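You operate a simulated robot arm through the tools that you are given. There is no shell and no other tool.

You run a simulated two-armed robot. Do the job below in one go: nothing can be reset, and whatever is moved stays where it is left.

## Task
Unload the three plates under the bar onto the belt at 40 kPa.
Fine: pump on, direction knob on UNLOAD, one press of CYCLE; then send the bar back over the shelf; no plate cracks; leave everything else as it is.

The check looks at the end state, three seconds after you hand in, the way a careful person would. Anything else that was tipped, shoved, dropped, spilled or broken makes it a failure.

## Robot
Two 6-joint arms with two-finger parallel grippers on one trunk that stands fixed in place. Base frame: the origin is at the foot of the trunk, x ahead of it, y to its left, z up. Lengths are in m, angles in degrees, forces in N, time in s.
The left shoulder is at [0.28, 0.185, 1.23], the right one opposite. With the tool pointing down near the work surface each hand reaches from about 0.48 to 0.9 m from the base axis, measured 20 degrees to its own side. Payload 1.57 kg a hand.
The tool frame of a hand sits at the grasp point between the pads (the TCP): z along the fingers, y along the line on which they close. The tips reach 0.03 m beyond it. The gripper opens to 0.08 m. The fingers are 0.017 m wide and 0.012 m thick; the gripper's body (0.04 by 0.082 m) begins 0.08 m behind the TCP.
Orientation is told as [roll, pitch, yaw] about the base's x, y, z axes, in that order, counted from this pose: with the fingers straight down and closing along the base's y, the tool's x points along the base's -x, its y along +y and its z along -z.

## Interface
- The arms move only by the tool arm_command. It takes "left_rows", "right_rows" or both (then of equal length, played together; a hand with none holds still); each is a list that holds one entry, the list of rows, each a list of 7 numbers: the shift along the tool's x, y, z in m, then the turn, a rotation vector about the tool's x, y, z in degrees, then the finger opening in m, from 0 to 0.08. In form: [[[x, y, z, rx, ry, rz, claw], ...]]. A call has 1 to 20 rows; each row shifts and turns the commanded pose from where the row before left it, along the tool's axes as they then stand. Each row takes 0.2 s and may step no farther than 0.05 m and 8.6 degrees from the row before; otherwise, or with a gripper value out of range, the whole call is refused. Where a pose cannot be reached the arm comes as near as it can. A force on the tool above 40 N (or 10 N above the force at the start of the call, whichever is more), or a blocked arm, ends the call early, and 0.2 s more pass. Each finger travels about 0.153 m/s and halts on what it meets, pressing with about 28 N; the grip force reading is that of the motor and also rises with nothing between the fingers. The clock runs only during rows and for 0.2 s after the last one: add rows that do not move to give the fingers time. It gives the time, the measured TCP pose, the force on the tool (base axes), the opening and the grip force at its end, in the units of the frame above (readings bear some noise), with the torque about the TCP (base axes, N m) and any sound that the robot's microphone picked up, and new pictures: "views" is both (left out), scene, wrist or none (wrist: the cameras of the hands that moved).
- Cameras (640 x 400 px; columns grow to the right, rows downward): "scene" is now at [0.2429, 0.0246, 1.68]; the picture's right is [0.27, -0.96, 0.00], its down [-0.61, -0.17, -0.77] and it looks along [0.75, 0.21, -0.63] (base axes); focal length 214 px, centre (320, 200). "left" rides on the left gripper at [0.072, 0.007, -0.122] in its tool frame; the picture's right is [-0.09, 1.00, 0.00], its down [-0.84, -0.08, -0.54] and it looks along [-0.54, -0.05, 0.84] (tool axes); focal length 238 px, centre (320, 200). "right" rides on the right gripper at [0.072, -0.007, -0.122] in its tool frame; the picture's right is [0.09, 1.00, 0.00], its down [-0.84, 0.08, -0.54] and it looks along [-0.54, 0.05, 0.84] (tool axes); focal length 238 px, centre (320, 200). There is no depth. A picture from a camera that has moved, and an enlarged one, comes with that camera's place and axes in the base frame and with its lens.
- lift_body(by): slides the trunk up (or, below 0, down) by that many m; the arms and the scene camera ride with it, the base frame stays. It gives what a move gives, with no picture.
- head_to(pan, tilt): turns the head with the scene camera to pan (to the left, within 86 degrees either way) and tilt (down, from -29 to 69), counted from straight ahead of the robot. It gives what a move gives, and a new picture of the scene camera.
- enlarge(camera, box): a new picture of the part [left, top, right, bottom] of that camera's present view, enlarged. It takes no simulated time.
- hand_in(): hands the job in; it is judged then, once.

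Places have to be worked out from the pictures, the camera data and where the tool is seen. Open the grippers and draw the arms clear of the work before you hand the job in, unless the task says otherwise.

The tools are called after ">>>" by a JSON object that holds its "op" and its "data". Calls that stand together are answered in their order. arm_command: Moves the arms, as the interface text tells. Its arguments: {"type":"object","properties":{"left_rows":{"type":"array","items":{"type":"array","items":{"type":"array","items":{"type":"number"}}}},"right_rows":{"type":"array","items":{"type":"array","items":{"type":"array","items":{"type":"number"}}}},"views":{"type":"string","enum":["both","scene","wrist","none"]}},"required":[]} The other tools are called the same way: lift_body (by) slides the trunk up or down; head_to (pan, tilt) turns the head that bears the scene camera; enlarge (camera, box) takes an enlarged picture of a part of a camera's view; hand_in () hands the job in.

At the start:

```text
t: 0.0
left_tcp_pos: [0.5709, 0.2125, 1.4698]
left_orientation: [0.1, -0.1, 0.0]
left_force: [1.0, -0.1, 0.2]
left_torque: [0.0, 0.0, -0.03]
left_finger_gap: 0.0799
left_finger_force: 0.0
right_tcp_pos: [0.5553, -0.25, 1.4684]
right_orientation: [0.0, 0.0, 0.0]
right_force: [-0.3, 0.2, 0.3]
right_torque: [-0.05, -0.01, 0.03]
right_finger_gap: 0.0799
right_finger_force: 0.1
trunk travel left (down, up): [-0.925, 0.065]
head pan, tilt: [15.7, 39.3]
```

scene: 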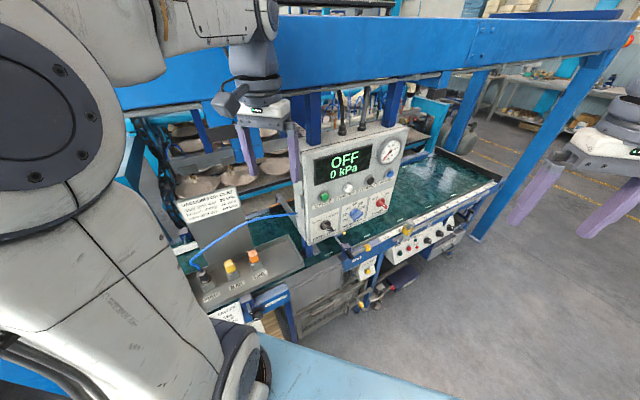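
right: 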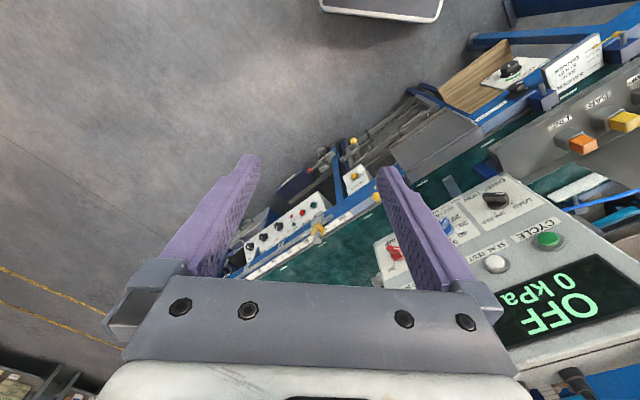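
left: 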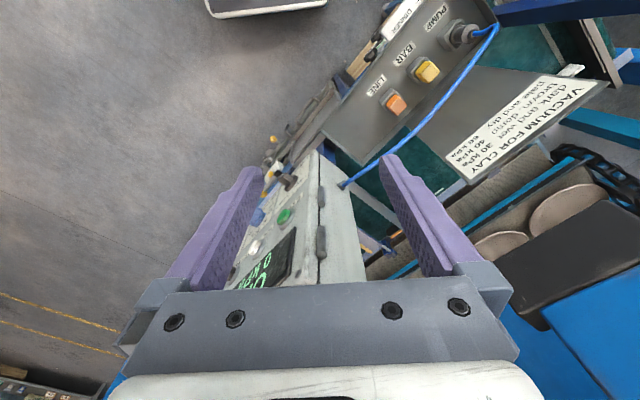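

I begin by looking closely at the scene: the panel, the valve manifold and the signs. I enlarge the parts of the views that show them.

>>> {"op": "enlarge", "data": {"camera": "scene", "box": [280, 110, 420, 250]}}

>>> {"op": "enlarge", "data": {"camera": "scene", "box": [160, 170, 320, 320]}}

>>> {"op": "enlarge", "data": {"camera": "left", "box": [320, 0, 640, 200]}}

>>> {"op": "enlarge", "data": {"camera": "right", "box": [360, 20, 640, 340]}}

>>> {"op": "enlarge", "data": {"camera": "scene", "box": [340, 210, 480, 310]}}

```text
2.86 times, centred on (350, 180) of scene
camera zoom: at [0.2429, 0.0246, 1.68], right [0.27, -0.96, 0.0], down [-0.61, -0.17, -0.77], along [0.75, 0.21, -0.63], focal length 613 px, centre (234, 257)
```

zoom: 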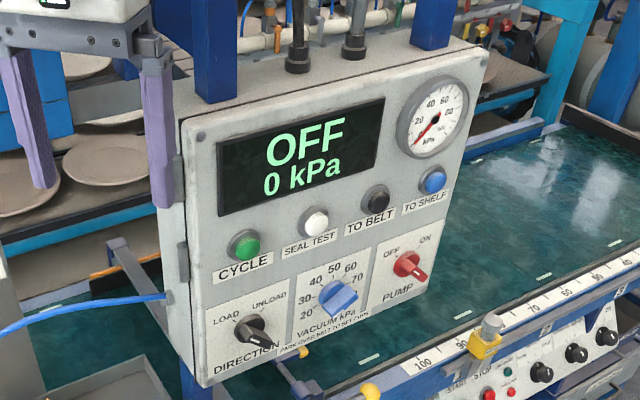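

```text
2.67 times, centred on (240, 245) of scene
camera zoom: at [0.2429, 0.0246, 1.68], right [0.27, -0.96, 0.0], down [-0.61, -0.17, -0.77], along [0.75, 0.21, -0.63], focal length 572 px, centre (533, 80)
```

zoom: 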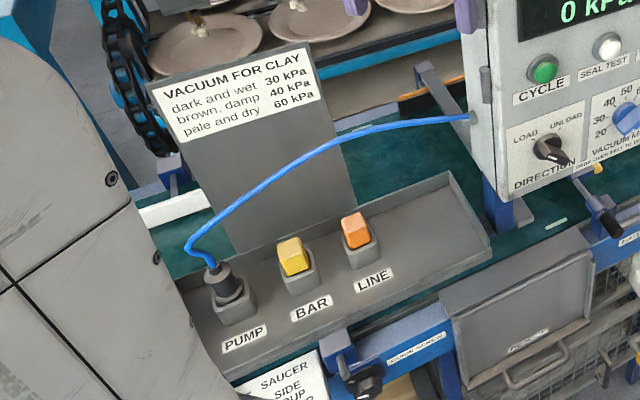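

```text
2.00 times, centred on (480, 100) of left
camera zoom: at [0.4983, 0.219, 1.5912], right [0.09, 1.0, 0.0], down [0.84, -0.08, 0.54], along [0.54, -0.05, -0.84], focal length 477 px, centre (0, 400)
```

zoom: 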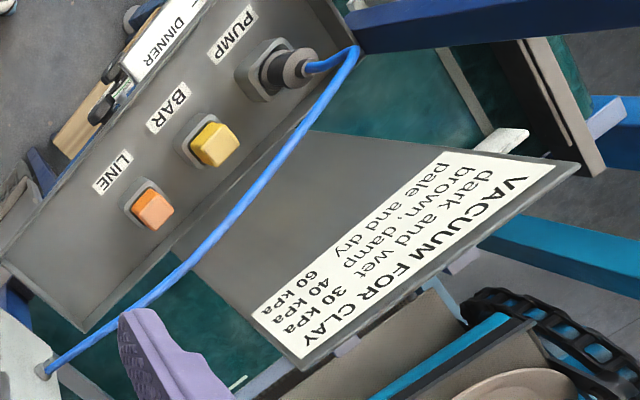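

```text
1.25 times, centred on (500, 180) of right
camera zoom: at [0.4832, -0.2556, 1.5903], right [-0.09, 1.0, 0.0], down [0.84, 0.08, 0.54], along [0.54, 0.05, -0.84], focal length 298 px, centre (95, 225)
```

zoom: 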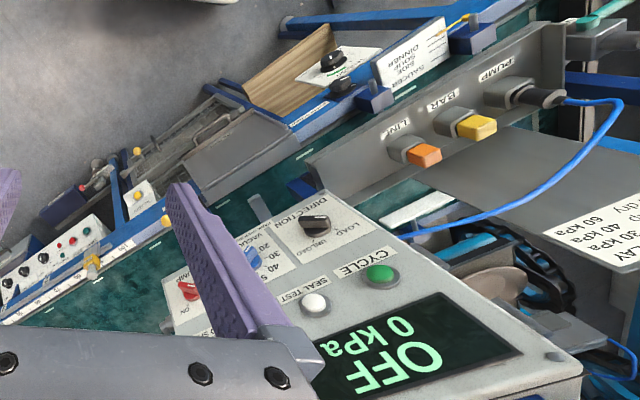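

```text
4.00 times, centred on (410, 260) of scene
camera zoom: at [0.2429, 0.0246, 1.68], right [0.27, -0.96, 0.0], down [-0.61, -0.17, -0.77], along [0.75, 0.21, -0.63], focal length 858 px, centre (-40, -40)
```

zoom: 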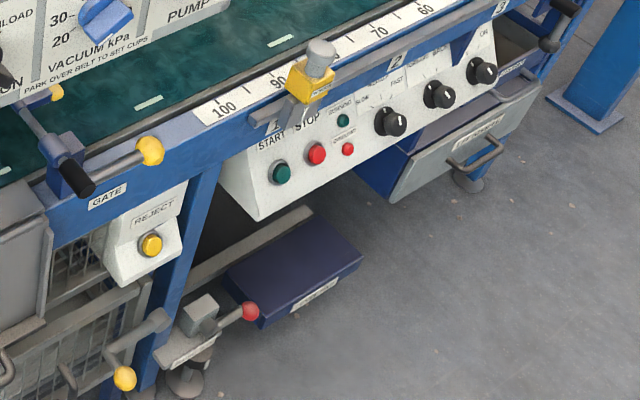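

The panel shows OFF / 0 kPa, with CYCLE, SEAL TEST, TO BELT, TO SHELF, DIRECTION, VACUUM and PUMP. I need to see the bar, plates and cups, so I turn the head left and up.

>>> {"op": "head_to", "data": {"pan": 30, "tilt": 25}}

>>> {"op": "enlarge", "data": {"camera": "left", "box": [420, 100, 640, 400]}}

```text
t: 0.8
left_tcp_pos: [0.5701, 0.2114, 1.4696]
left_orientation: [0.0, 0.0, 0.0]
left_force: [-0.2, 0.2, 0.3]
left_torque: [0.0, 0.02, -0.02]
left_finger_gap: 0.0799
left_finger_force: 0.0
right_tcp_pos: [0.5563, -0.2487, 1.4679]
right_orientation: [0.0, 0.1, -0.1]
right_force: [0.3, 0.0, -0.1]
right_torque: [-0.01, 0.02, 0.02]
right_finger_gap: 0.0798
right_finger_force: 0.0
trunk travel left (down, up): [-0.925, 0.065]
head pan, tilt: [30.0, 25.0]
camera scene: at [0.2404, 0.0473, 1.7021], right [0.5, -0.87, 0.0], down [-0.37, -0.21, -0.91], along [0.79, 0.45, -0.42], focal length 214 px, centre (320, 200)
```

scene: 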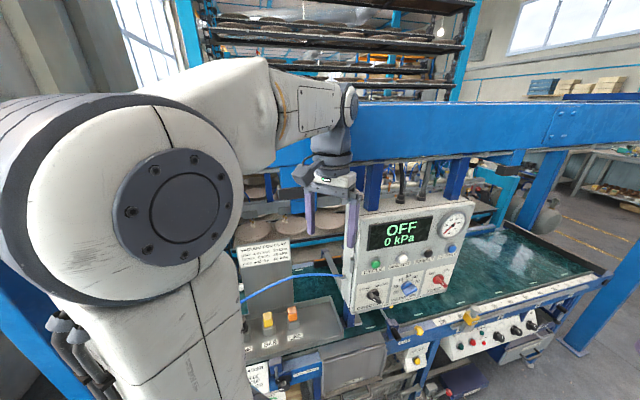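

```text
1.33 times, centred on (530, 250) of left
camera zoom: at [0.4983, 0.219, 1.5913], right [0.09, 1.0, 0.0], down [0.84, -0.08, 0.54], along [0.54, -0.05, -0.84], focal length 318 px, centre (40, 133)
```

zoom: 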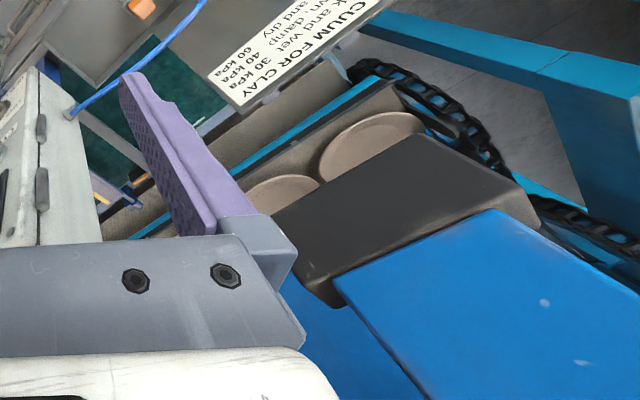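

The left arm blocks the view of the bar; the shelf with plates is behind it. I look with lower tilt at other pans to see beneath the beam.

>>> {"op": "enlarge", "data": {"camera": "scene", "box": [230, 150, 390, 280]}}

>>> {"op": "enlarge", "data": {"camera": "scene", "box": [340, 150, 620, 300]}}

>>> {"op": "lift_body", "data": {"by": -0.3}}

```text
3.08 times, centred on (310, 215) of scene
camera zoom: at [0.2404, 0.0473, 1.7021], right [0.5, -0.87, 0.0], down [-0.37, -0.21, -0.91], along [0.79, 0.45, -0.42], focal length 660 px, centre (351, 154)
```

zoom: 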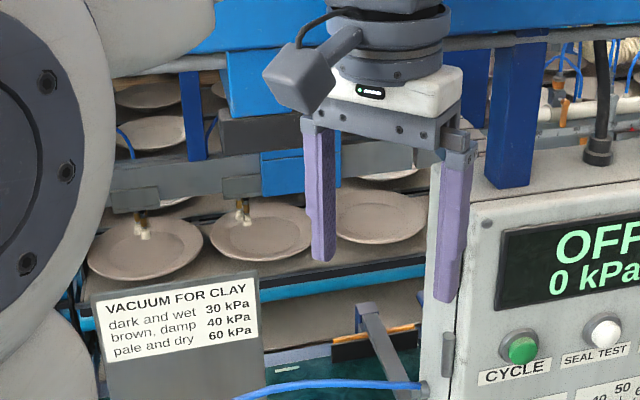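

```text
2.29 times, centred on (480, 225) of scene
camera zoom: at [0.2404, 0.0473, 1.7021], right [0.5, -0.87, 0.0], down [-0.37, -0.21, -0.91], along [0.79, 0.45, -0.42], focal length 490 px, centre (-46, 143)
```

zoom: 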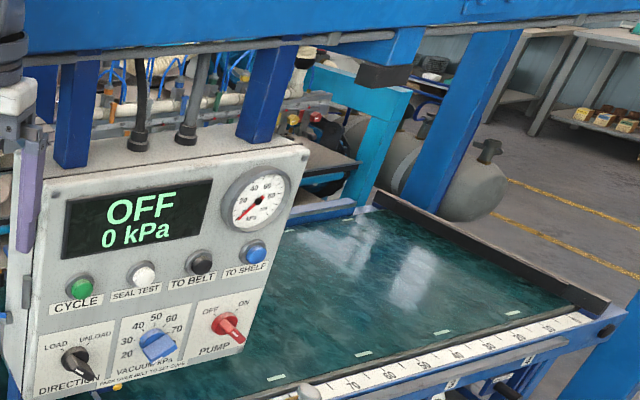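

```text
t: 3.8
left_tcp_pos: [0.5708, 0.2125, 1.1684]
left_orientation: [0.0, 0.0, 0.1]
left_force: [-0.1, 0.5, -0.1]
left_torque: [0.0, 0.03, -0.03]
left_finger_gap: 0.0803
left_finger_force: 0.0
right_tcp_pos: [0.5556, -0.2492, 1.1678]
right_orientation: [0.1, -0.1, 0.0]
right_force: [0.9, -0.3, 0.4]
right_torque: [-0.02, 0.01, 0.01]
right_finger_gap: 0.0797
right_finger_force: 0.1
trunk travel left (down, up): [-0.625, 0.365]
head pan, tilt: [30.0, 25.0]
```

The bar hangs with cups over three brown plates. After lowering the trunk, I take a new scene picture to get a lower viewpoint and triangulate.

>>> {"op": "head_to", "data": {"pan": 20, "tilt": 25}}

>>> {"op": "enlarge", "data": {"camera": "left", "box": [0, 0, 640, 400]}}

>>> {"op": "enlarge", "data": {"camera": "right", "box": [0, 0, 640, 400]}}

```text
t: 4.5
left_tcp_pos: [0.5703, 0.2128, 1.1678]
left_orientation: [-0.1, 0.0, 0.0]
left_force: [0.0, 0.0, -1.0]
left_torque: [0.0, 0.02, -0.01]
left_finger_gap: 0.0799
left_finger_force: 0.1
right_tcp_pos: [0.555, -0.2492, 1.1684]
right_orientation: [0.0, -0.1, 0.0]
right_force: [0.2, -0.4, -0.6]
right_torque: [0.01, -0.02, 0.01]
right_finger_gap: 0.08
right_finger_force: 0.1
trunk travel left (down, up): [-0.625, 0.365]
head pan, tilt: [20.0, 25.0]
camera scene: at [0.2472, 0.0329, 1.4022], right [0.34, -0.94, 0.0], down [-0.4, -0.14, -0.91], along [0.85, 0.31, -0.42], focal length 214 px, centre (320, 200)
```

scene: 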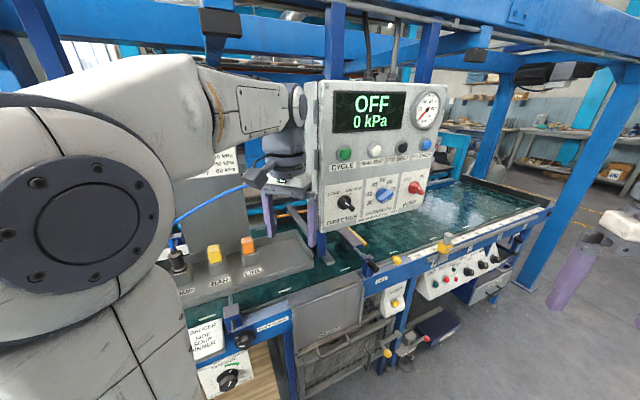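

```text
1.00 times, centred on (320, 200) of left (not enlarged: the box is as wide or as high as the picture)
camera zoom: at [0.4983, 0.219, 1.2913], right [0.09, 1.0, 0.0], down [0.84, -0.08, 0.54], along [0.54, -0.05, -0.84], focal length 238 px, centre (320, 200)
```

zoom: 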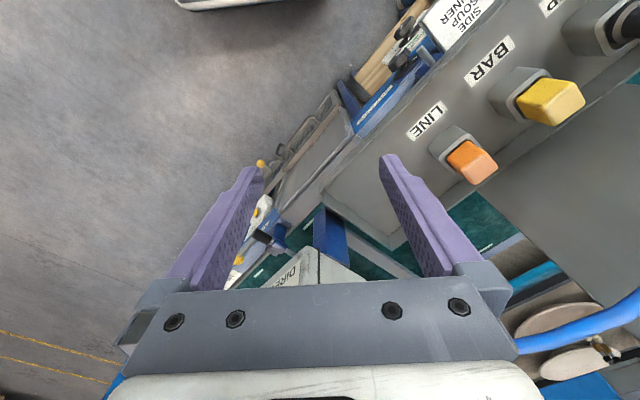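

```text
1.00 times, centred on (320, 200) of right (not enlarged: the box is as wide or as high as the picture)
camera zoom: at [0.4832, -0.2556, 1.2903], right [-0.09, 1.0, 0.0], down [0.84, 0.08, 0.54], along [0.54, 0.05, -0.84], focal length 238 px, centre (320, 200)
```

zoom: 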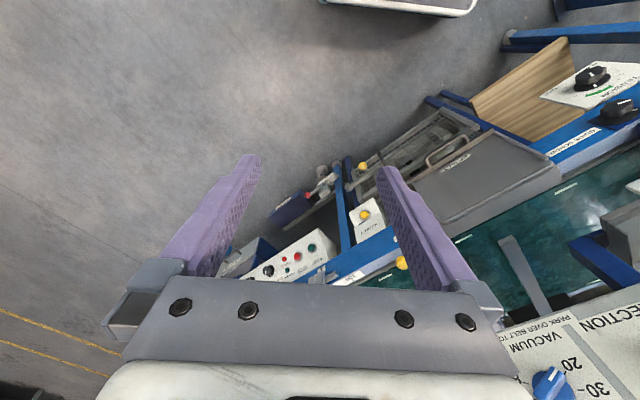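

Triangulating puts the panel face on the line x+y≈0.90 facing (-0.71,-0.71,0), CYCLE near [0.72,0.15,1.29] and PUMP knob near [0.88,-0.03,1.18]. I zoom in on the knobs from this lower view.

>>> {"op": "enlarge", "data": {"camera": "scene", "box": [310, 140, 440, 240]}}

>>> {"op": "enlarge", "data": {"camera": "scene", "box": [320, 165, 400, 225]}}

>>> {"op": "enlarge", "data": {"camera": "scene", "box": [360, 140, 440, 220]}}

```text
4.00 times, centred on (375, 190) of scene
camera zoom: at [0.2472, 0.0329, 1.4022], right [0.34, -0.94, 0.0], down [-0.4, -0.14, -0.91], along [0.85, 0.31, -0.42], focal length 858 px, centre (100, 240)
```

zoom: 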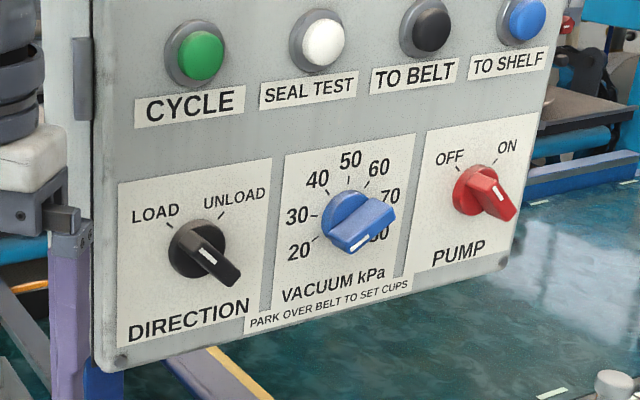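

```text
6.67 times, centred on (360, 195) of scene
camera zoom: at [0.2472, 0.0329, 1.4022], right [0.34, -0.94, 0.0], down [-0.4, -0.14, -0.91], along [0.85, 0.31, -0.42], focal length 1430 px, centre (53, 233)
```

zoom: 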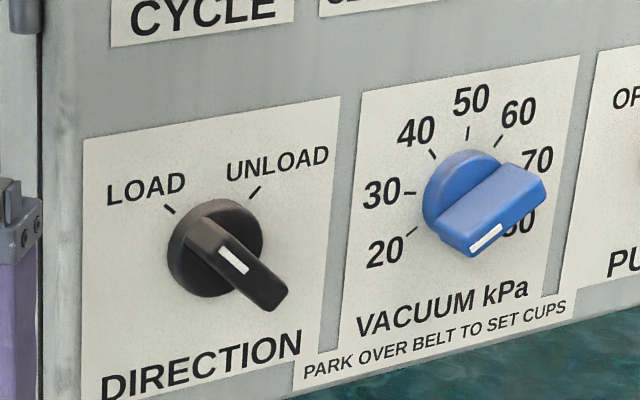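

```text
5.00 times, centred on (400, 180) of scene
camera zoom: at [0.2472, 0.0329, 1.4022], right [0.34, -0.94, 0.0], down [-0.4, -0.14, -0.91], along [0.85, 0.31, -0.42], focal length 1072 px, centre (-80, 300)
```

zoom: 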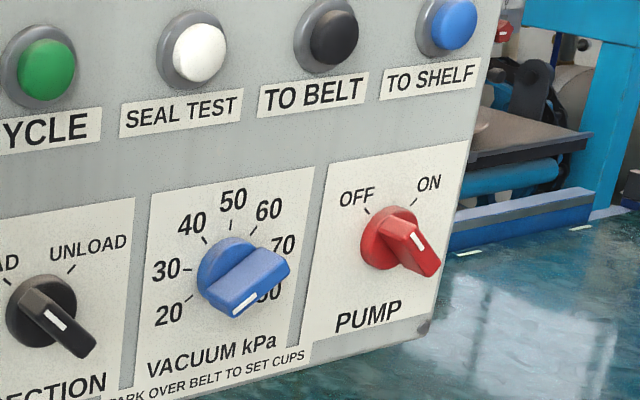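

The pointers read: DIRECTION on LOAD, VACUUM at about 20, PUMP on OFF. Before moving the left arm out of the line of sight, I look at what stands on the left side.

>>> {"op": "head_to", "data": {"pan": 70, "tilt": 20}}

>>> {"op": "head_to", "data": {"pan": -20, "tilt": 30}}

```text
t: 5.7
left_tcp_pos: [0.5694, 0.2116, 1.1675]
left_orientation: [0.0, 0.0, 0.0]
left_force: [0.2, 0.2, 0.2]
left_torque: [0.0, -0.02, -0.02]
left_finger_gap: 0.08
left_finger_force: 0.1
right_tcp_pos: [0.5554, -0.2503, 1.169]
right_orientation: [0.0, 0.0, -0.1]
right_force: [-0.2, 0.6, -0.8]
right_torque: [0.0, -0.01, 0.03]
right_finger_gap: 0.0801
right_finger_force: 0.1
trunk travel left (down, up): [-0.625, 0.365]
head pan, tilt: [70.0, 20.0]
camera scene: at [0.1925, 0.0888, 1.4103], right [0.94, -0.34, 0.0], down [-0.12, -0.32, -0.94], along [0.32, 0.88, -0.34], focal length 214 px, centre (320, 200)
```

scene: 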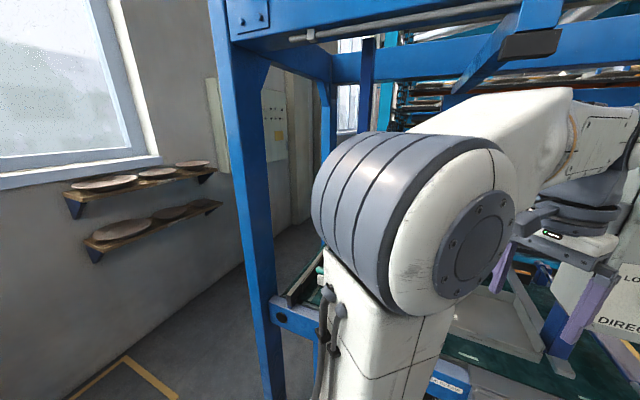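

```text
t: 7.3
left_tcp_pos: [0.5713, 0.2129, 1.1686]
left_orientation: [0.0, 0.0, 0.0]
left_force: [-0.2, 0.1, 0.5]
left_torque: [0.01, 0.03, 0.02]
left_finger_gap: 0.0802
left_finger_force: 0.1
right_tcp_pos: [0.555, -0.2492, 1.1682]
right_orientation: [-0.1, 0.0, -0.1]
right_force: [0.4, -0.2, 0.4]
right_torque: [-0.01, -0.02, 0.02]
right_finger_gap: 0.08
right_finger_force: 0.1
trunk travel left (down, up): [-0.625, 0.365]
head pan, tilt: [-20.0, 30.0]
camera scene: at [0.2456, -0.0295, 1.3942], right [-0.34, -0.94, 0.0], down [-0.47, 0.17, -0.87], along [0.81, -0.3, -0.5], focal length 214 px, centre (320, 200)
```

scene: 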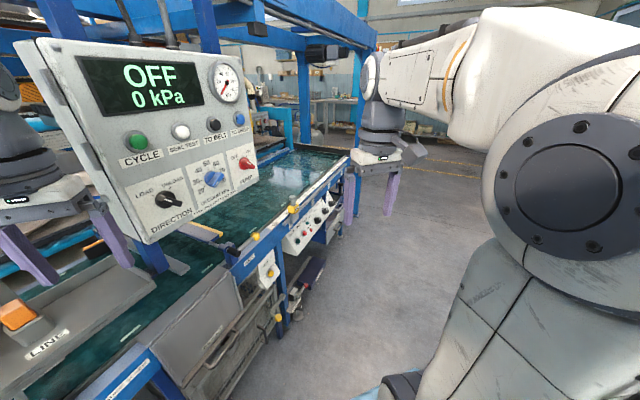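

On the left there is only a frame post well away and a wall shelf. I raise the trunk back, then draw the left hand a little back from the panel and turn it so its wrist camera looks at the bar and cups.

>>> {"op": "lift_body", "data": {"by": 0.3}}

>>> {"op": "arm_command", "data": {"left_rows": [[[0.03, 0.03, 0, 0, 0, 0, 0.08], [0.03, 0.03, 0, 0, 0, 0, 0.08], [0, 0, 0, 0, 0, -7.5, 0.08], [0, 0, 0, 0, 0, -7.5, 0.08], [0, 0, 0, 0, 0, -7.5, 0.08], [0, 0, 0, 0, 0, -7.5, 0.08], [0, 0, 0, 0, 0, -7.5, 0.08], [0, 0, 0, 0, 0, -7.5, 0.08], [0, 0, 0, 0, -8, 0, 0.08], [0, 0, 0, 0, -8, 0, 0.08], [0, 0, 0, 0, -8, 0, 0.08], [0, 0, 0, 0, 0, 0, 0.08]]], "views": "both"}}

```text
t: 10.3
left_tcp_pos: [0.5718, 0.2121, 1.4696]
left_orientation: [0.0, 0.0, 0.1]
left_force: [-0.7, -1.2, 0.4]
left_torque: [0.03, -0.02, 0.0]
left_finger_gap: 0.0801
left_finger_force: 0.1
right_tcp_pos: [0.5555, -0.2489, 1.4679]
right_orientation: [0.1, 0.0, -0.1]
right_force: [-0.2, 0.0, 0.2]
right_torque: [0.01, -0.01, 0.01]
right_finger_gap: 0.0801
right_finger_force: 0.1
trunk travel left (down, up): [-0.925, 0.065]
head pan, tilt: [-20.0, 30.0]
```

```text
t: 12.9
left_tcp_pos: [0.5676, 0.285, 1.475]
left_orientation: [0.2, -24.0, 45.0]
left_force: [0.9, -1.1, -0.2]
left_torque: [0.01, 0.03, -0.02]
left_finger_gap: 0.0801
left_finger_force: 0.1
left hand out of reach, approached as far as the arm can: row 9, 10, 11
right_tcp_pos: [0.557, -0.2492, 1.4673]
right_orientation: [0.0, 0.1, 0.0]
right_force: [0.0, 0.4, -0.4]
right_torque: [-0.03, 0.0, 0.01]
right_finger_gap: 0.0799
right_finger_force: 0.1
trunk travel left (down, up): [-0.925, 0.065]
head pan, tilt: [-20.0, 30.0]
camera scene: at [0.2456, -0.0296, 1.6942], right [-0.34, -0.94, 0.0], down [-0.47, 0.17, -0.87], along [0.81, -0.3, -0.5], focal length 214 px, centre (320, 200)
camera left: at [0.481, 0.2077, 1.558], right [-0.64, 0.76, 0.04], down [0.44, 0.33, 0.84], along [0.63, 0.56, -0.55], focal length 238 px, centre (320, 200)
```

scene: 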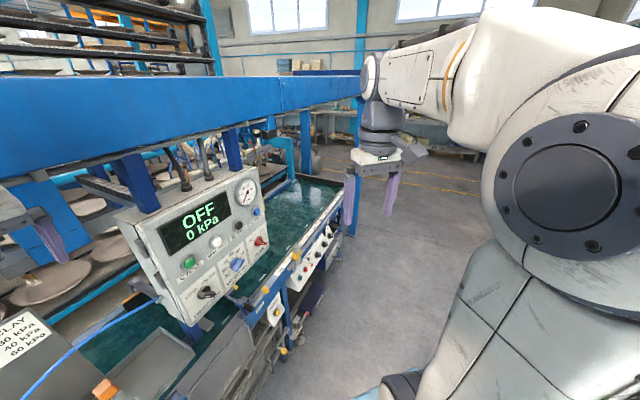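
left: 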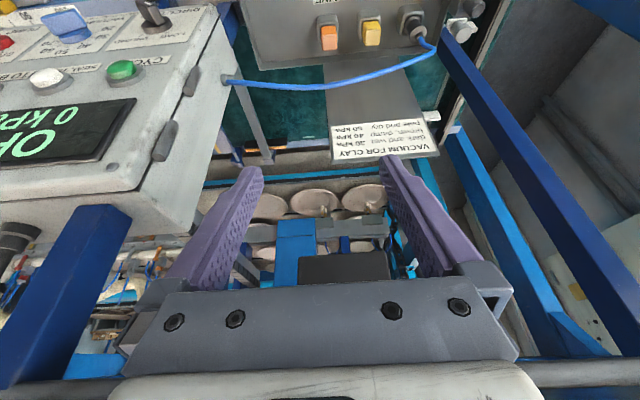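

The wrist camera now shows three plates and the bar (upside down in the picture). I enlarge that part.

>>> {"op": "enlarge", "data": {"camera": "left", "box": [240, 170, 400, 280]}}

>>> {"op": "enlarge", "data": {"camera": "left", "box": [240, 180, 320, 240]}}

>>> {"op": "enlarge", "data": {"camera": "left", "box": [310, 180, 390, 240]}}

>>> {"op": "head_to", "data": {"pan": 30, "tilt": 30}}

```text
3.64 times, centred on (320, 225) of left
camera zoom: at [0.481, 0.2077, 1.558], right [-0.64, 0.76, 0.04], down [0.44, 0.33, 0.84], along [0.63, 0.56, -0.55], focal length 867 px, centre (320, 109)
```

zoom: 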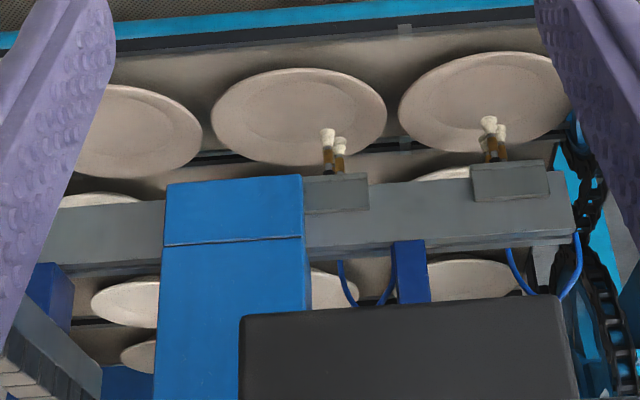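

```text
6.67 times, centred on (280, 210) of left
camera zoom: at [0.481, 0.2077, 1.558], right [-0.64, 0.76, 0.04], down [0.44, 0.33, 0.84], along [0.63, 0.56, -0.55], focal length 1589 px, centre (587, 133)
```

zoom: 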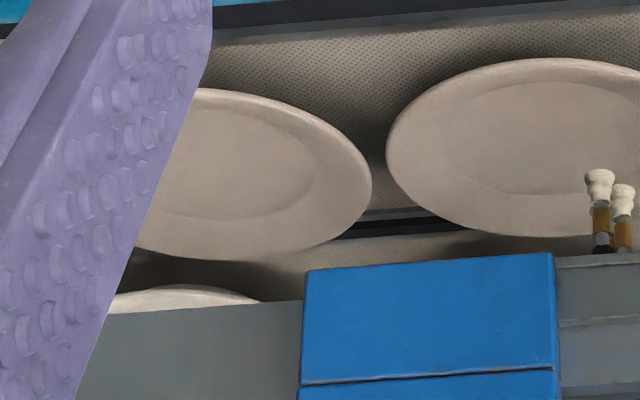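

```text
6.67 times, centred on (350, 210) of left
camera zoom: at [0.481, 0.2077, 1.558], right [-0.64, 0.76, 0.04], down [0.44, 0.33, 0.84], along [0.63, 0.56, -0.55], focal length 1589 px, centre (120, 133)
```

zoom: 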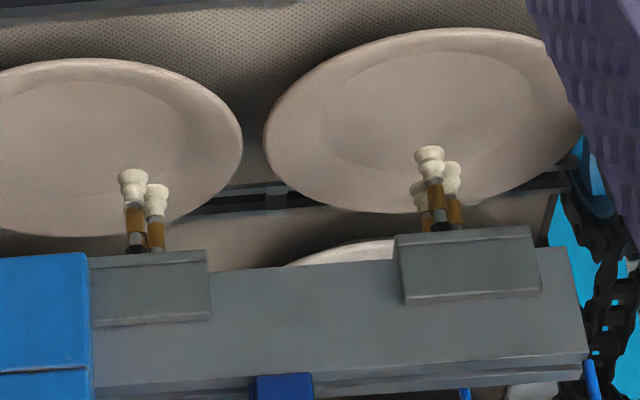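

```text
t: 14.1
left_tcp_pos: [0.5681, 0.2852, 1.4751]
left_orientation: [0.1, -23.8, 45.0]
left_force: [0.0, -0.2, 0.4]
left_torque: [0.02, 0.01, -0.05]
left_finger_gap: 0.0798
left_finger_force: 0.0
right_tcp_pos: [0.5555, -0.2491, 1.4675]
right_orientation: [0.0, -0.1, 0.0]
right_force: [1.2, 0.6, 0.1]
right_torque: [0.01, 0.01, 0.01]
right_finger_gap: 0.08
right_finger_force: 0.0
trunk travel left (down, up): [-0.925, 0.065]
head pan, tilt: [30.0, 30.0]
camera scene: at [0.239, 0.0465, 1.6942], right [0.5, -0.87, 0.0], down [-0.43, -0.25, -0.87], along [0.75, 0.43, -0.5], focal length 214 px, centre (320, 200)
```

scene: 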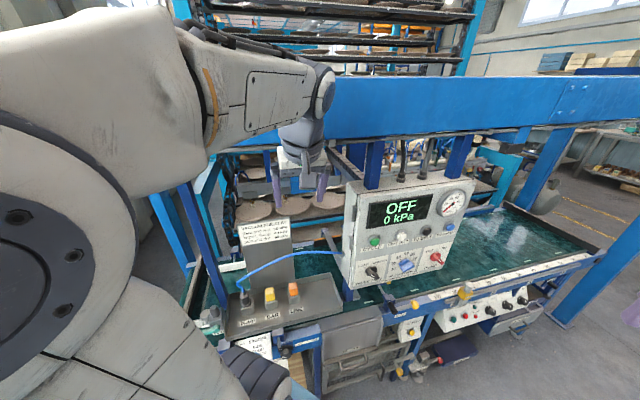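

Two cup heads are over the left and middle plates; the third head is hidden by the blue carriage. I check the third from the scene camera.

>>> {"op": "enlarge", "data": {"camera": "scene", "box": [225, 150, 365, 250]}}

>>> {"op": "enlarge", "data": {"camera": "scene", "box": [280, 160, 350, 225]}}

>>> {"op": "enlarge", "data": {"camera": "left", "box": [320, 0, 480, 170]}}

```text
4.00 times, centred on (295, 200) of scene
camera zoom: at [0.239, 0.0465, 1.6942], right [0.5, -0.87, 0.0], down [-0.43, -0.25, -0.87], along [0.75, 0.43, -0.5], focal length 858 px, centre (420, 200)
```

zoom: 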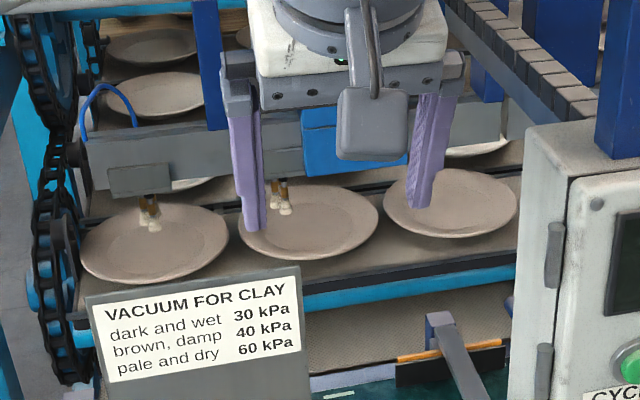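

```text
6.15 times, centred on (315, 192) of scene
camera zoom: at [0.239, 0.0465, 1.6942], right [0.5, -0.87, 0.0], down [-0.43, -0.25, -0.87], along [0.75, 0.43, -0.5], focal length 1320 px, centre (351, 246)
```

zoom: 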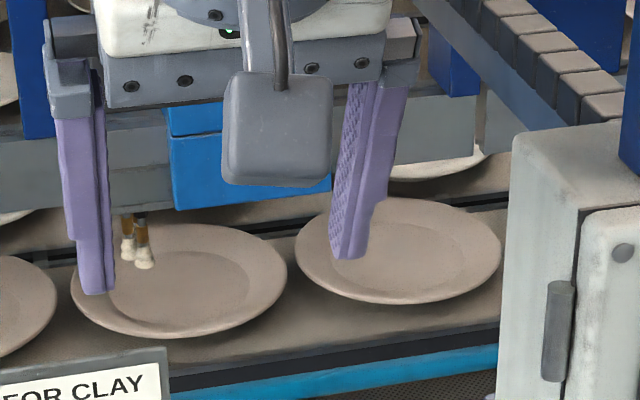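

```text
2.35 times, centred on (400, 85) of left
camera zoom: at [0.4808, 0.2078, 1.5582], right [-0.64, 0.76, 0.04], down [0.44, 0.33, 0.83], along [0.62, 0.56, -0.55], focal length 561 px, centre (132, 471)
```

zoom: 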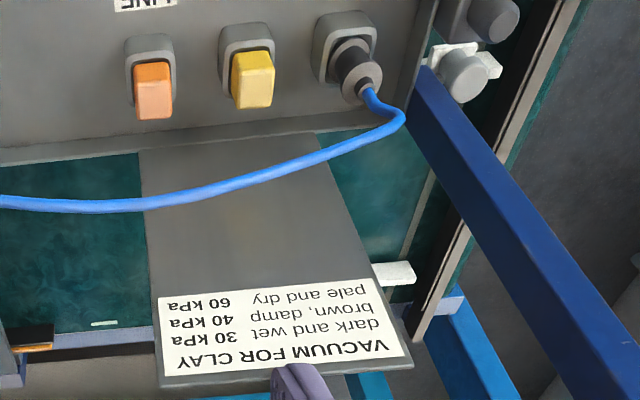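

The middle cup head seems to hang some 4–5 cm to the left of the middle plate's centre, and the third head is hidden behind my gripper. I move the left hand left and unpitch it, to see the third head.

>>> {"op": "arm_command", "data": {"left_rows": [[[0, 0, 0, 0, 8, 0, 0.08], [0, 0, 0, 0, 8, 0, 0.08], [0, 0, 0, 0, 8, 0, 0.08], [0, 0.04, 0, 0, 0, 0, 0.08], [0, 0.04, 0, 0, 0, 0, 0.08], [0, 0.04, 0, 0, 0, 0, 0.08]]], "views": "both"}}

>>> {"op": "enlarge", "data": {"camera": "scene", "box": [240, 150, 360, 240]}}

```text
t: 14.9
left_tcp_pos: [0.5631, 0.2808, 1.478]
left_orientation: [-0.2, -2.0, 44.9]
left_force: [-9.5, -10.6, 3.2]
left_torque: [1.21, -0.93, 0.16]
left_finger_gap: 0.0803
left_finger_force: 0.1
right_tcp_pos: [0.5552, -0.2511, 1.467]
right_orientation: [0.0, 0.1, 0.1]
right_force: [0.4, 0.1, -0.4]
right_torque: [-0.01, -0.01, 0.03]
right_finger_gap: 0.0798
right_finger_force: 0.1
trunk travel left (down, up): [-0.925, 0.065]
head pan, tilt: [30.0, 30.0]
stopped in row 3 (left hand): the force on the tool passed its limit at 42 N (the readings are from after the stop); the commanded pose is now the measured one
camera scene: at [0.2375, 0.0451, 1.6946], right [0.5, -0.87, 0.0], down [-0.43, -0.25, -0.87], along [0.75, 0.43, -0.5], focal length 214 px, centre (320, 200)
camera left: at [0.5046, 0.2307, 1.5973], right [-0.64, 0.77, 0.0], down [0.63, 0.52, 0.57], along [0.44, 0.37, -0.82], focal length 238 px, centre (320, 200)
```

scene: 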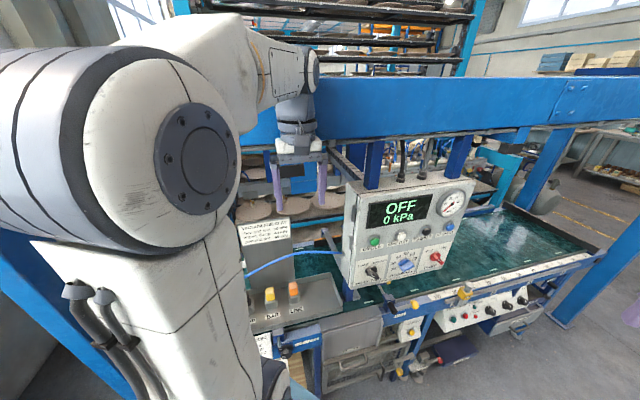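
left: 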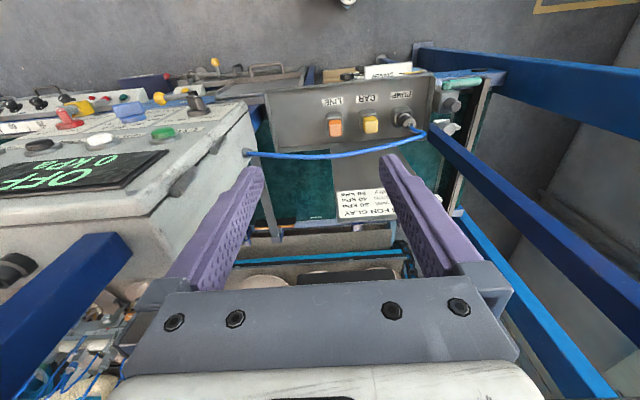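

```text
4.44 times, centred on (300, 195) of scene
camera zoom: at [0.2375, 0.0451, 1.6946], right [0.5, -0.87, 0.0], down [-0.43, -0.25, -0.87], along [0.75, 0.43, -0.5], focal length 953 px, centre (409, 222)
```

zoom: 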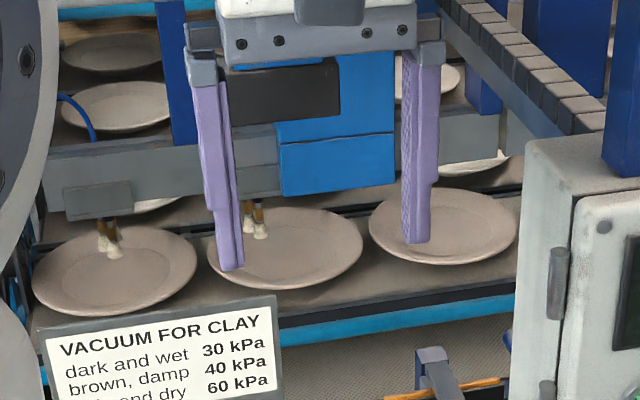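

The left wrist touched the overhead beam while unpitching (residual force pushes it back). I back it straight away from the beam along tool +x, then shift it left.

>>> {"op": "arm_command", "data": {"left_rows": [[[0.03, 0, 0, 0, 0, 0, 0.08], [0.04, 0, 0, 0, 0, 0, 0.08]]], "views": "scene"}}

```text
t: 15.5
left_tcp_pos: [0.517, 0.2317, 1.4739]
left_orientation: [0.0, -2.0, 45.0]
left_force: [0.6, 0.2, 0.3]
left_torque: [-0.02, 0.01, 0.0]
left_finger_gap: 0.0801
left_finger_force: 0.1
right_tcp_pos: [0.555, -0.2494, 1.4695]
right_orientation: [0.2, 0.1, 0.0]
right_force: [0.3, 0.8, 0.1]
right_torque: [0.01, 0.02, 0.0]
right_finger_gap: 0.0798
right_finger_force: 0.1
trunk travel left (down, up): [-0.925, 0.065]
head pan, tilt: [30.0, 30.0]
camera scene: at [0.2389, 0.0465, 1.6943], right [0.5, -0.87, 0.0], down [-0.43, -0.25, -0.87], along [0.75, 0.43, -0.5], focal length 214 px, centre (320, 200)
```

scene: 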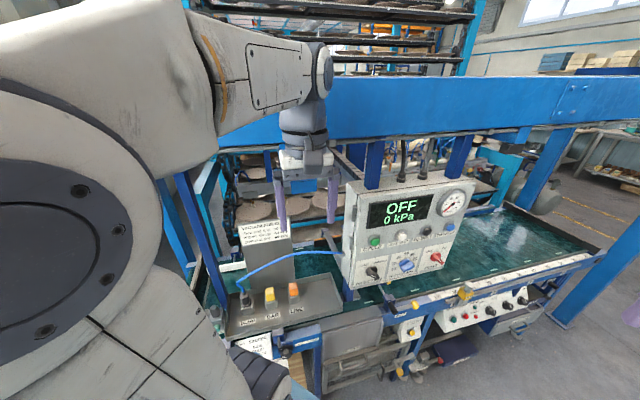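

Clear of the beam again. I shift the left hand 7 cm to the left to open the line of sight to the third head.

>>> {"op": "arm_command", "data": {"left_rows": [[[0.01, 0.035, 0, 0, 0, 0, 0.08], [0.0, 0.035, 0, 0, 0, 0, 0.08]]], "views": "none"}}

>>> {"op": "enlarge", "data": {"camera": "scene", "box": [230, 145, 360, 235]}}

>>> {"op": "enlarge", "data": {"camera": "scene", "box": [290, 160, 350, 215]}}

```text
t: 16.1
left_tcp_pos: [0.4865, 0.284, 1.4797]
left_orientation: [0.0, -1.9, 45.0]
left_force: [-0.7, 0.4, 0.0]
left_torque: [0.01, 0.01, 0.01]
left_finger_gap: 0.0798
left_finger_force: 0.0
left hand out of reach, approached as far as the arm can: row 1, 2
right_tcp_pos: [0.554, -0.2493, 1.4675]
right_orientation: [0.0, 0.1, 0.0]
right_force: [0.4, -0.9, 0.0]
right_torque: [0.02, -0.02, -0.03]
right_finger_gap: 0.0801
right_finger_force: 0.0
trunk travel left (down, up): [-0.925, 0.065]
head pan, tilt: [30.0, 30.0]
```

```text
4.44 times, centred on (295, 190) of scene
camera zoom: at [0.2386, 0.0465, 1.6943], right [0.5, -0.87, 0.0], down [-0.43, -0.25, -0.87], along [0.75, 0.43, -0.5], focal length 953 px, centre (431, 244)
```

zoom: 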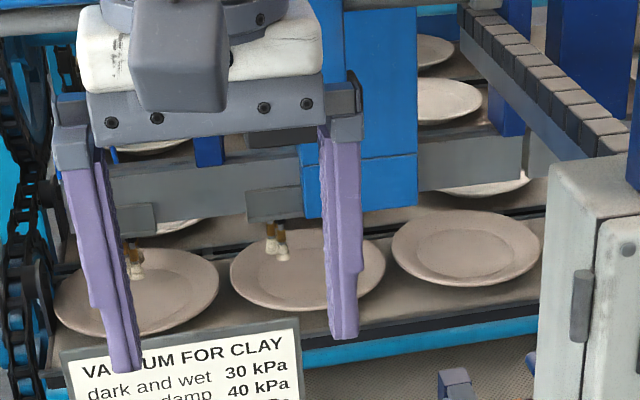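

```text
7.27 times, centred on (320, 188) of scene
camera zoom: at [0.2386, 0.0465, 1.6943], right [0.5, -0.87, 0.0], down [-0.43, -0.25, -0.87], along [0.75, 0.43, -0.5], focal length 1560 px, centre (320, 291)
```

zoom: 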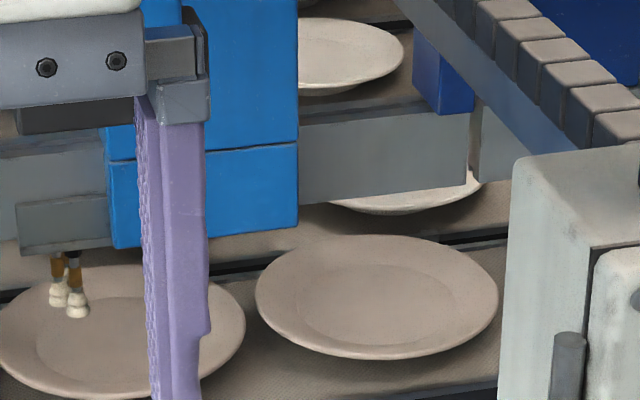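

There is no cup head visible over the third plate, and the middle one looks displaced. I retract the left hand near its start place and then lower the trunk to look under the panel at the right end of the bar.

>>> {"op": "arm_command", "data": {"left_rows": [[[0.012, -0.04, 0, 0, 0, 0, 0.08], [0.012, -0.04, 0, 0, 0, 0, 0.08], [0, 0, 0, 0, 2, 7.5, 0.08], [0, 0, 0, 0, 0, 7.5, 0.08], [0, 0, 0, 0, 0, 7.5, 0.08], [0, 0, 0, 0, 0, 7.5, 0.08], [0, 0, 0, 0, 0, 7.5, 0.08], [0, 0, 0, 0, 0, 7.5, 0.08]]], "views": "scene"}}

```text
t: 17.9
left_tcp_pos: [0.5259, 0.2136, 1.4786]
left_orientation: [0.2, 0.1, 0.0]
left_force: [0.2, -0.1, -1.0]
left_torque: [0.03, 0.01, -0.02]
left_finger_gap: 0.0801
left_finger_force: 0.1
right_tcp_pos: [0.5563, -0.2497, 1.4677]
right_orientation: [0.0, -0.1, 0.0]
right_force: [0.7, -0.5, 1.0]
right_torque: [-0.03, -0.03, 0.02]
right_finger_gap: 0.0797
right_finger_force: 0.1
trunk travel left (down, up): [-0.925, 0.065]
head pan, tilt: [30.0, 30.0]
camera scene: at [0.239, 0.0465, 1.6942], right [0.5, -0.87, 0.0], down [-0.43, -0.25, -0.87], along [0.75, 0.43, -0.5], focal length 214 px, centre (320, 200)
```

scene: 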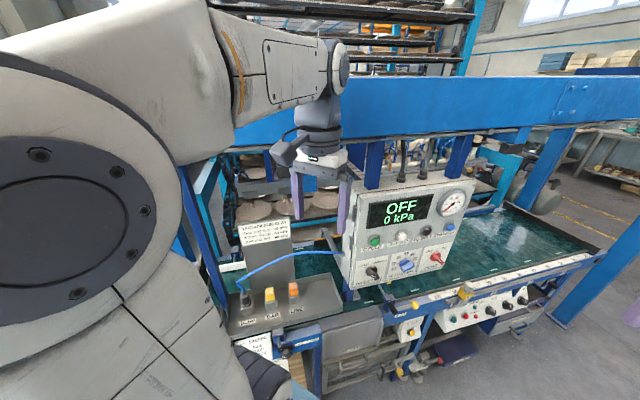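

The left hand is clear, about 0.1 m in front of the machine's front plane. I lower the trunk 0.55 m and look under the panel.

>>> {"op": "lift_body", "data": {"by": -0.5}}

>>> {"op": "head_to", "data": {"pan": 25, "tilt": 5}}

```text
refused: -0.5 is not a number from -0.4 to 0.4
```

```text
t: 18.8
left_tcp_pos: [0.5263, 0.2115, 1.4772]
left_orientation: [0.1, 0.1, -0.1]
left_force: [0.6, 0.9, -0.2]
left_torque: [-0.03, -0.01, -0.02]
left_finger_gap: 0.08
left_finger_force: 0.0
right_tcp_pos: [0.5562, -0.2492, 1.4679]
right_orientation: [0.0, 0.1, 0.0]
right_force: [0.1, 0.2, -0.5]
right_torque: [-0.04, -0.02, 0.0]
right_finger_gap: 0.0799
right_finger_force: 0.1
trunk travel left (down, up): [-0.925, 0.065]
head pan, tilt: [25.0, 5.0]
camera scene: at [0.2439, 0.0401, 1.7346], right [0.42, -0.91, 0.0], down [-0.08, -0.04, -1.0], along [0.9, 0.42, -0.09], focal length 214 px, centre (320, 200)
```

scene: 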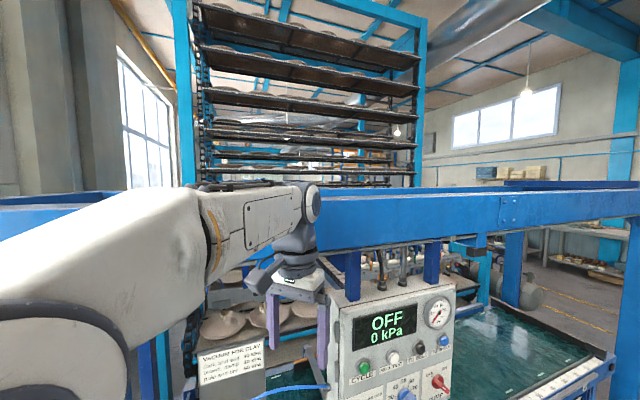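

The lift allows 0.4 m at most per call. I lower in two steps and then take a picture.

>>> {"op": "lift_body", "data": {"by": -0.35}}

>>> {"op": "lift_body", "data": {"by": -0.2}}

>>> {"op": "head_to", "data": {"pan": 25, "tilt": 8}}

```text
t: 22.2
left_tcp_pos: [0.5264, 0.2129, 1.127]
left_orientation: [0.1, 0.1, 0.0]
left_force: [-0.2, 1.7, 0.7]
left_torque: [0.04, -0.01, 0.0]
left_finger_gap: 0.08
left_finger_force: 0.0
right_tcp_pos: [0.5552, -0.2481, 1.1184]
right_orientation: [-0.1, 0.0, 0.0]
right_force: [-0.4, -1.3, -0.2]
right_torque: [0.01, 0.02, 0.03]
right_finger_gap: 0.0799
right_finger_force: 0.1
trunk travel left (down, up): [-0.575, 0.415]
head pan, tilt: [25.0, 5.0]
```

```text
t: 24.4
left_tcp_pos: [0.5263, 0.2115, 0.9284]
left_orientation: [0.1, 0.1, 0.0]
left_force: [0.1, -0.4, 1.0]
left_torque: [-0.04, -0.01, 0.01]
left_finger_gap: 0.08
left_finger_force: 0.1
right_tcp_pos: [0.556, -0.2496, 0.917]
right_orientation: [0.0, 0.0, 0.0]
right_force: [0.3, -0.4, 0.2]
right_torque: [0.01, 0.03, 0.02]
right_finger_gap: 0.0798
right_finger_force: 0.1
trunk travel left (down, up): [-0.375, 0.615]
head pan, tilt: [25.0, 5.0]
```

```text
t: 25.0
left_tcp_pos: [0.5264, 0.2123, 0.9279]
left_orientation: [0.1, 0.2, 0.0]
left_force: [-0.8, 0.2, 0.1]
left_torque: [0.02, -0.03, -0.01]
left_finger_gap: 0.0801
left_finger_force: 0.1
right_tcp_pos: [0.555, -0.2507, 0.9174]
right_orientation: [0.1, 0.0, 0.0]
right_force: [-0.4, -0.2, -0.3]
right_torque: [-0.02, 0.0, -0.01]
right_finger_gap: 0.0804
right_finger_force: 0.0
trunk travel left (down, up): [-0.375, 0.615]
head pan, tilt: [25.0, 8.0]
camera scene: at [0.2445, 0.0404, 1.1798], right [0.42, -0.91, 0.0], down [-0.13, -0.06, -0.99], along [0.9, 0.42, -0.14], focal length 214 px, centre (320, 200)
```

scene: 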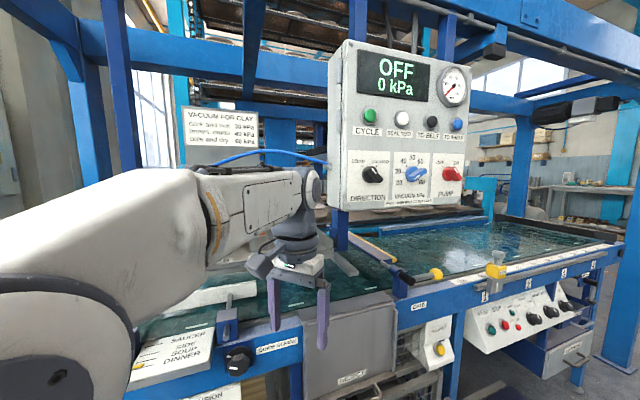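

From here the panel is seen frontally. I enlarge the gaps around the arm and under the panel.

>>> {"op": "enlarge", "data": {"camera": "scene", "box": [180, 70, 360, 180]}}

>>> {"op": "enlarge", "data": {"camera": "scene", "box": [310, 190, 470, 290]}}

>>> {"op": "enlarge", "data": {"camera": "scene", "box": [340, 90, 480, 210]}}

```text
3.56 times, centred on (270, 125) of scene
camera zoom: at [0.2445, 0.0404, 1.1798], right [0.42, -0.91, 0.0], down [-0.13, -0.06, -0.99], along [0.9, 0.42, -0.14], focal length 763 px, centre (498, 467)
```

zoom: 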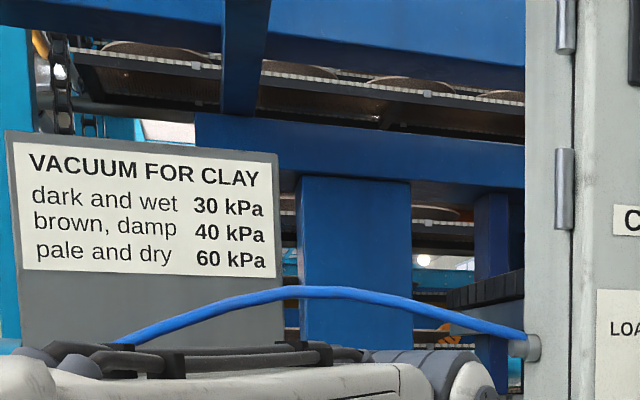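

```text
4.00 times, centred on (390, 240) of scene
camera zoom: at [0.2445, 0.0404, 1.1798], right [0.42, -0.91, 0.0], down [-0.13, -0.06, -0.99], along [0.9, 0.42, -0.14], focal length 858 px, centre (40, 40)
```

zoom: 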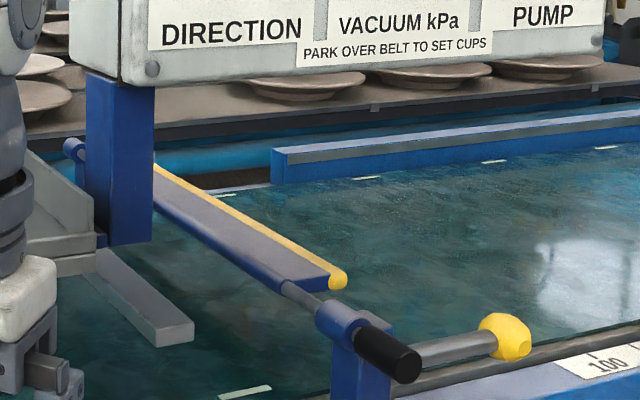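

```text
3.33 times, centred on (410, 150) of scene
camera zoom: at [0.2445, 0.0404, 1.1798], right [0.42, -0.91, 0.0], down [-0.13, -0.06, -0.99], along [0.9, 0.42, -0.14], focal length 715 px, centre (20, 367)
```

zoom: 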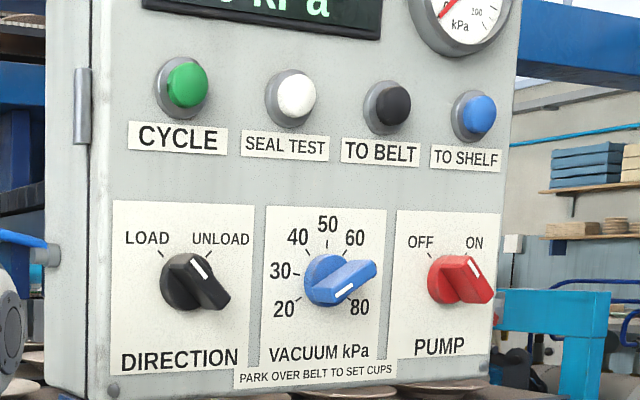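

From here I see the gate and extra plates on the shelf to the right, but the left arm hides the bar. I raise the trunk so that the left hand is below the beam, close its fingers to unblock its camera, and aim it between the sign and the panel.

>>> {"op": "lift_body", "data": {"by": 0.25}}

>>> {"op": "arm_command", "data": {"left_rows": [[[0, 0, 0, 0, 0, -7, 0.0], [0, 0, 0, 0, 0, -7, 0.0], [0, 0, 0, 0, 0, -7, 0.0], [0, 0, 0, 0, 0, -7, 0.0], [0, 0, 0, 0, 0, -7, 0.0], [0, 0, 0, 0, -7, 0, 0.0], [0, 0, 0, 0, -7, 0, 0.0], [0, 0, 0, 0, -7, 0, 0.0], [0, 0, 0, 0, -7, 0, 0.0]]], "views": "both"}}

```text
t: 27.6
left_tcp_pos: [0.5266, 0.2116, 1.1786]
left_orientation: [0.1, 0.1, 0.0]
left_force: [-0.8, 0.1, -0.4]
left_torque: [0.02, -0.03, 0.0]
left_finger_gap: 0.0798
left_finger_force: 0.0
right_tcp_pos: [0.5558, -0.2487, 1.168]
right_orientation: [0.0, 0.0, 0.0]
right_force: [0.6, 0.9, 0.2]
right_torque: [-0.01, -0.01, -0.03]
right_finger_gap: 0.0802
right_finger_force: 0.0
trunk travel left (down, up): [-0.625, 0.365]
head pan, tilt: [25.0, 8.0]
```

```text
t: 29.6
left_tcp_pos: [0.5877, 0.2063, 1.1875]
left_orientation: [0.2, -27.9, 35.0]
left_force: [0.1, 0.8, -0.4]
left_torque: [0.02, -0.03, 0.03]
left_finger_gap: 0.0
left_finger_force: 21.1
left hand out of reach, approached as far as the arm can: row 7, 8, 9
right_tcp_pos: [0.5561, -0.25, 1.1668]
right_orientation: [0.0, 0.0, 0.1]
right_force: [-0.1, 0.5, 0.0]
right_torque: [0.0, 0.02, -0.04]
right_finger_gap: 0.08
right_finger_force: 0.0
trunk travel left (down, up): [-0.625, 0.365]
head pan, tilt: [25.0, 8.0]
camera scene: at [0.2445, 0.0405, 1.4298], right [0.42, -0.91, 0.0], down [-0.13, -0.06, -0.99], along [0.9, 0.42, -0.14], focal length 214 px, centre (320, 200)
camera left: at [0.4849, 0.142, 1.2606], right [-0.51, 0.86, 0.04], down [0.44, 0.21, 0.87], along [0.74, 0.46, -0.49], focal length 238 px, centre (320, 200)
```

scene: 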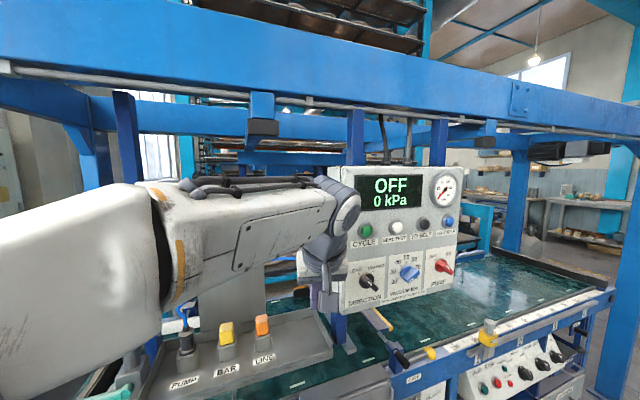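
left: 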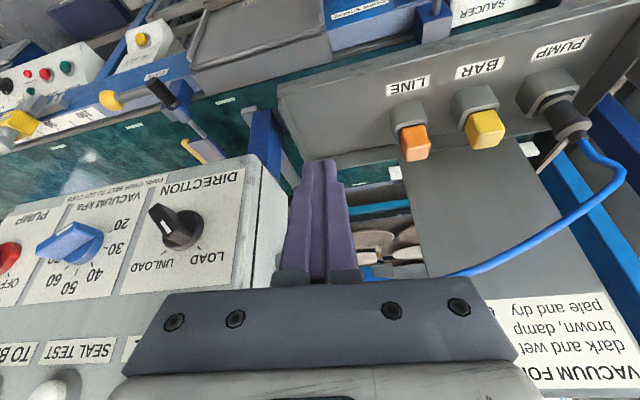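

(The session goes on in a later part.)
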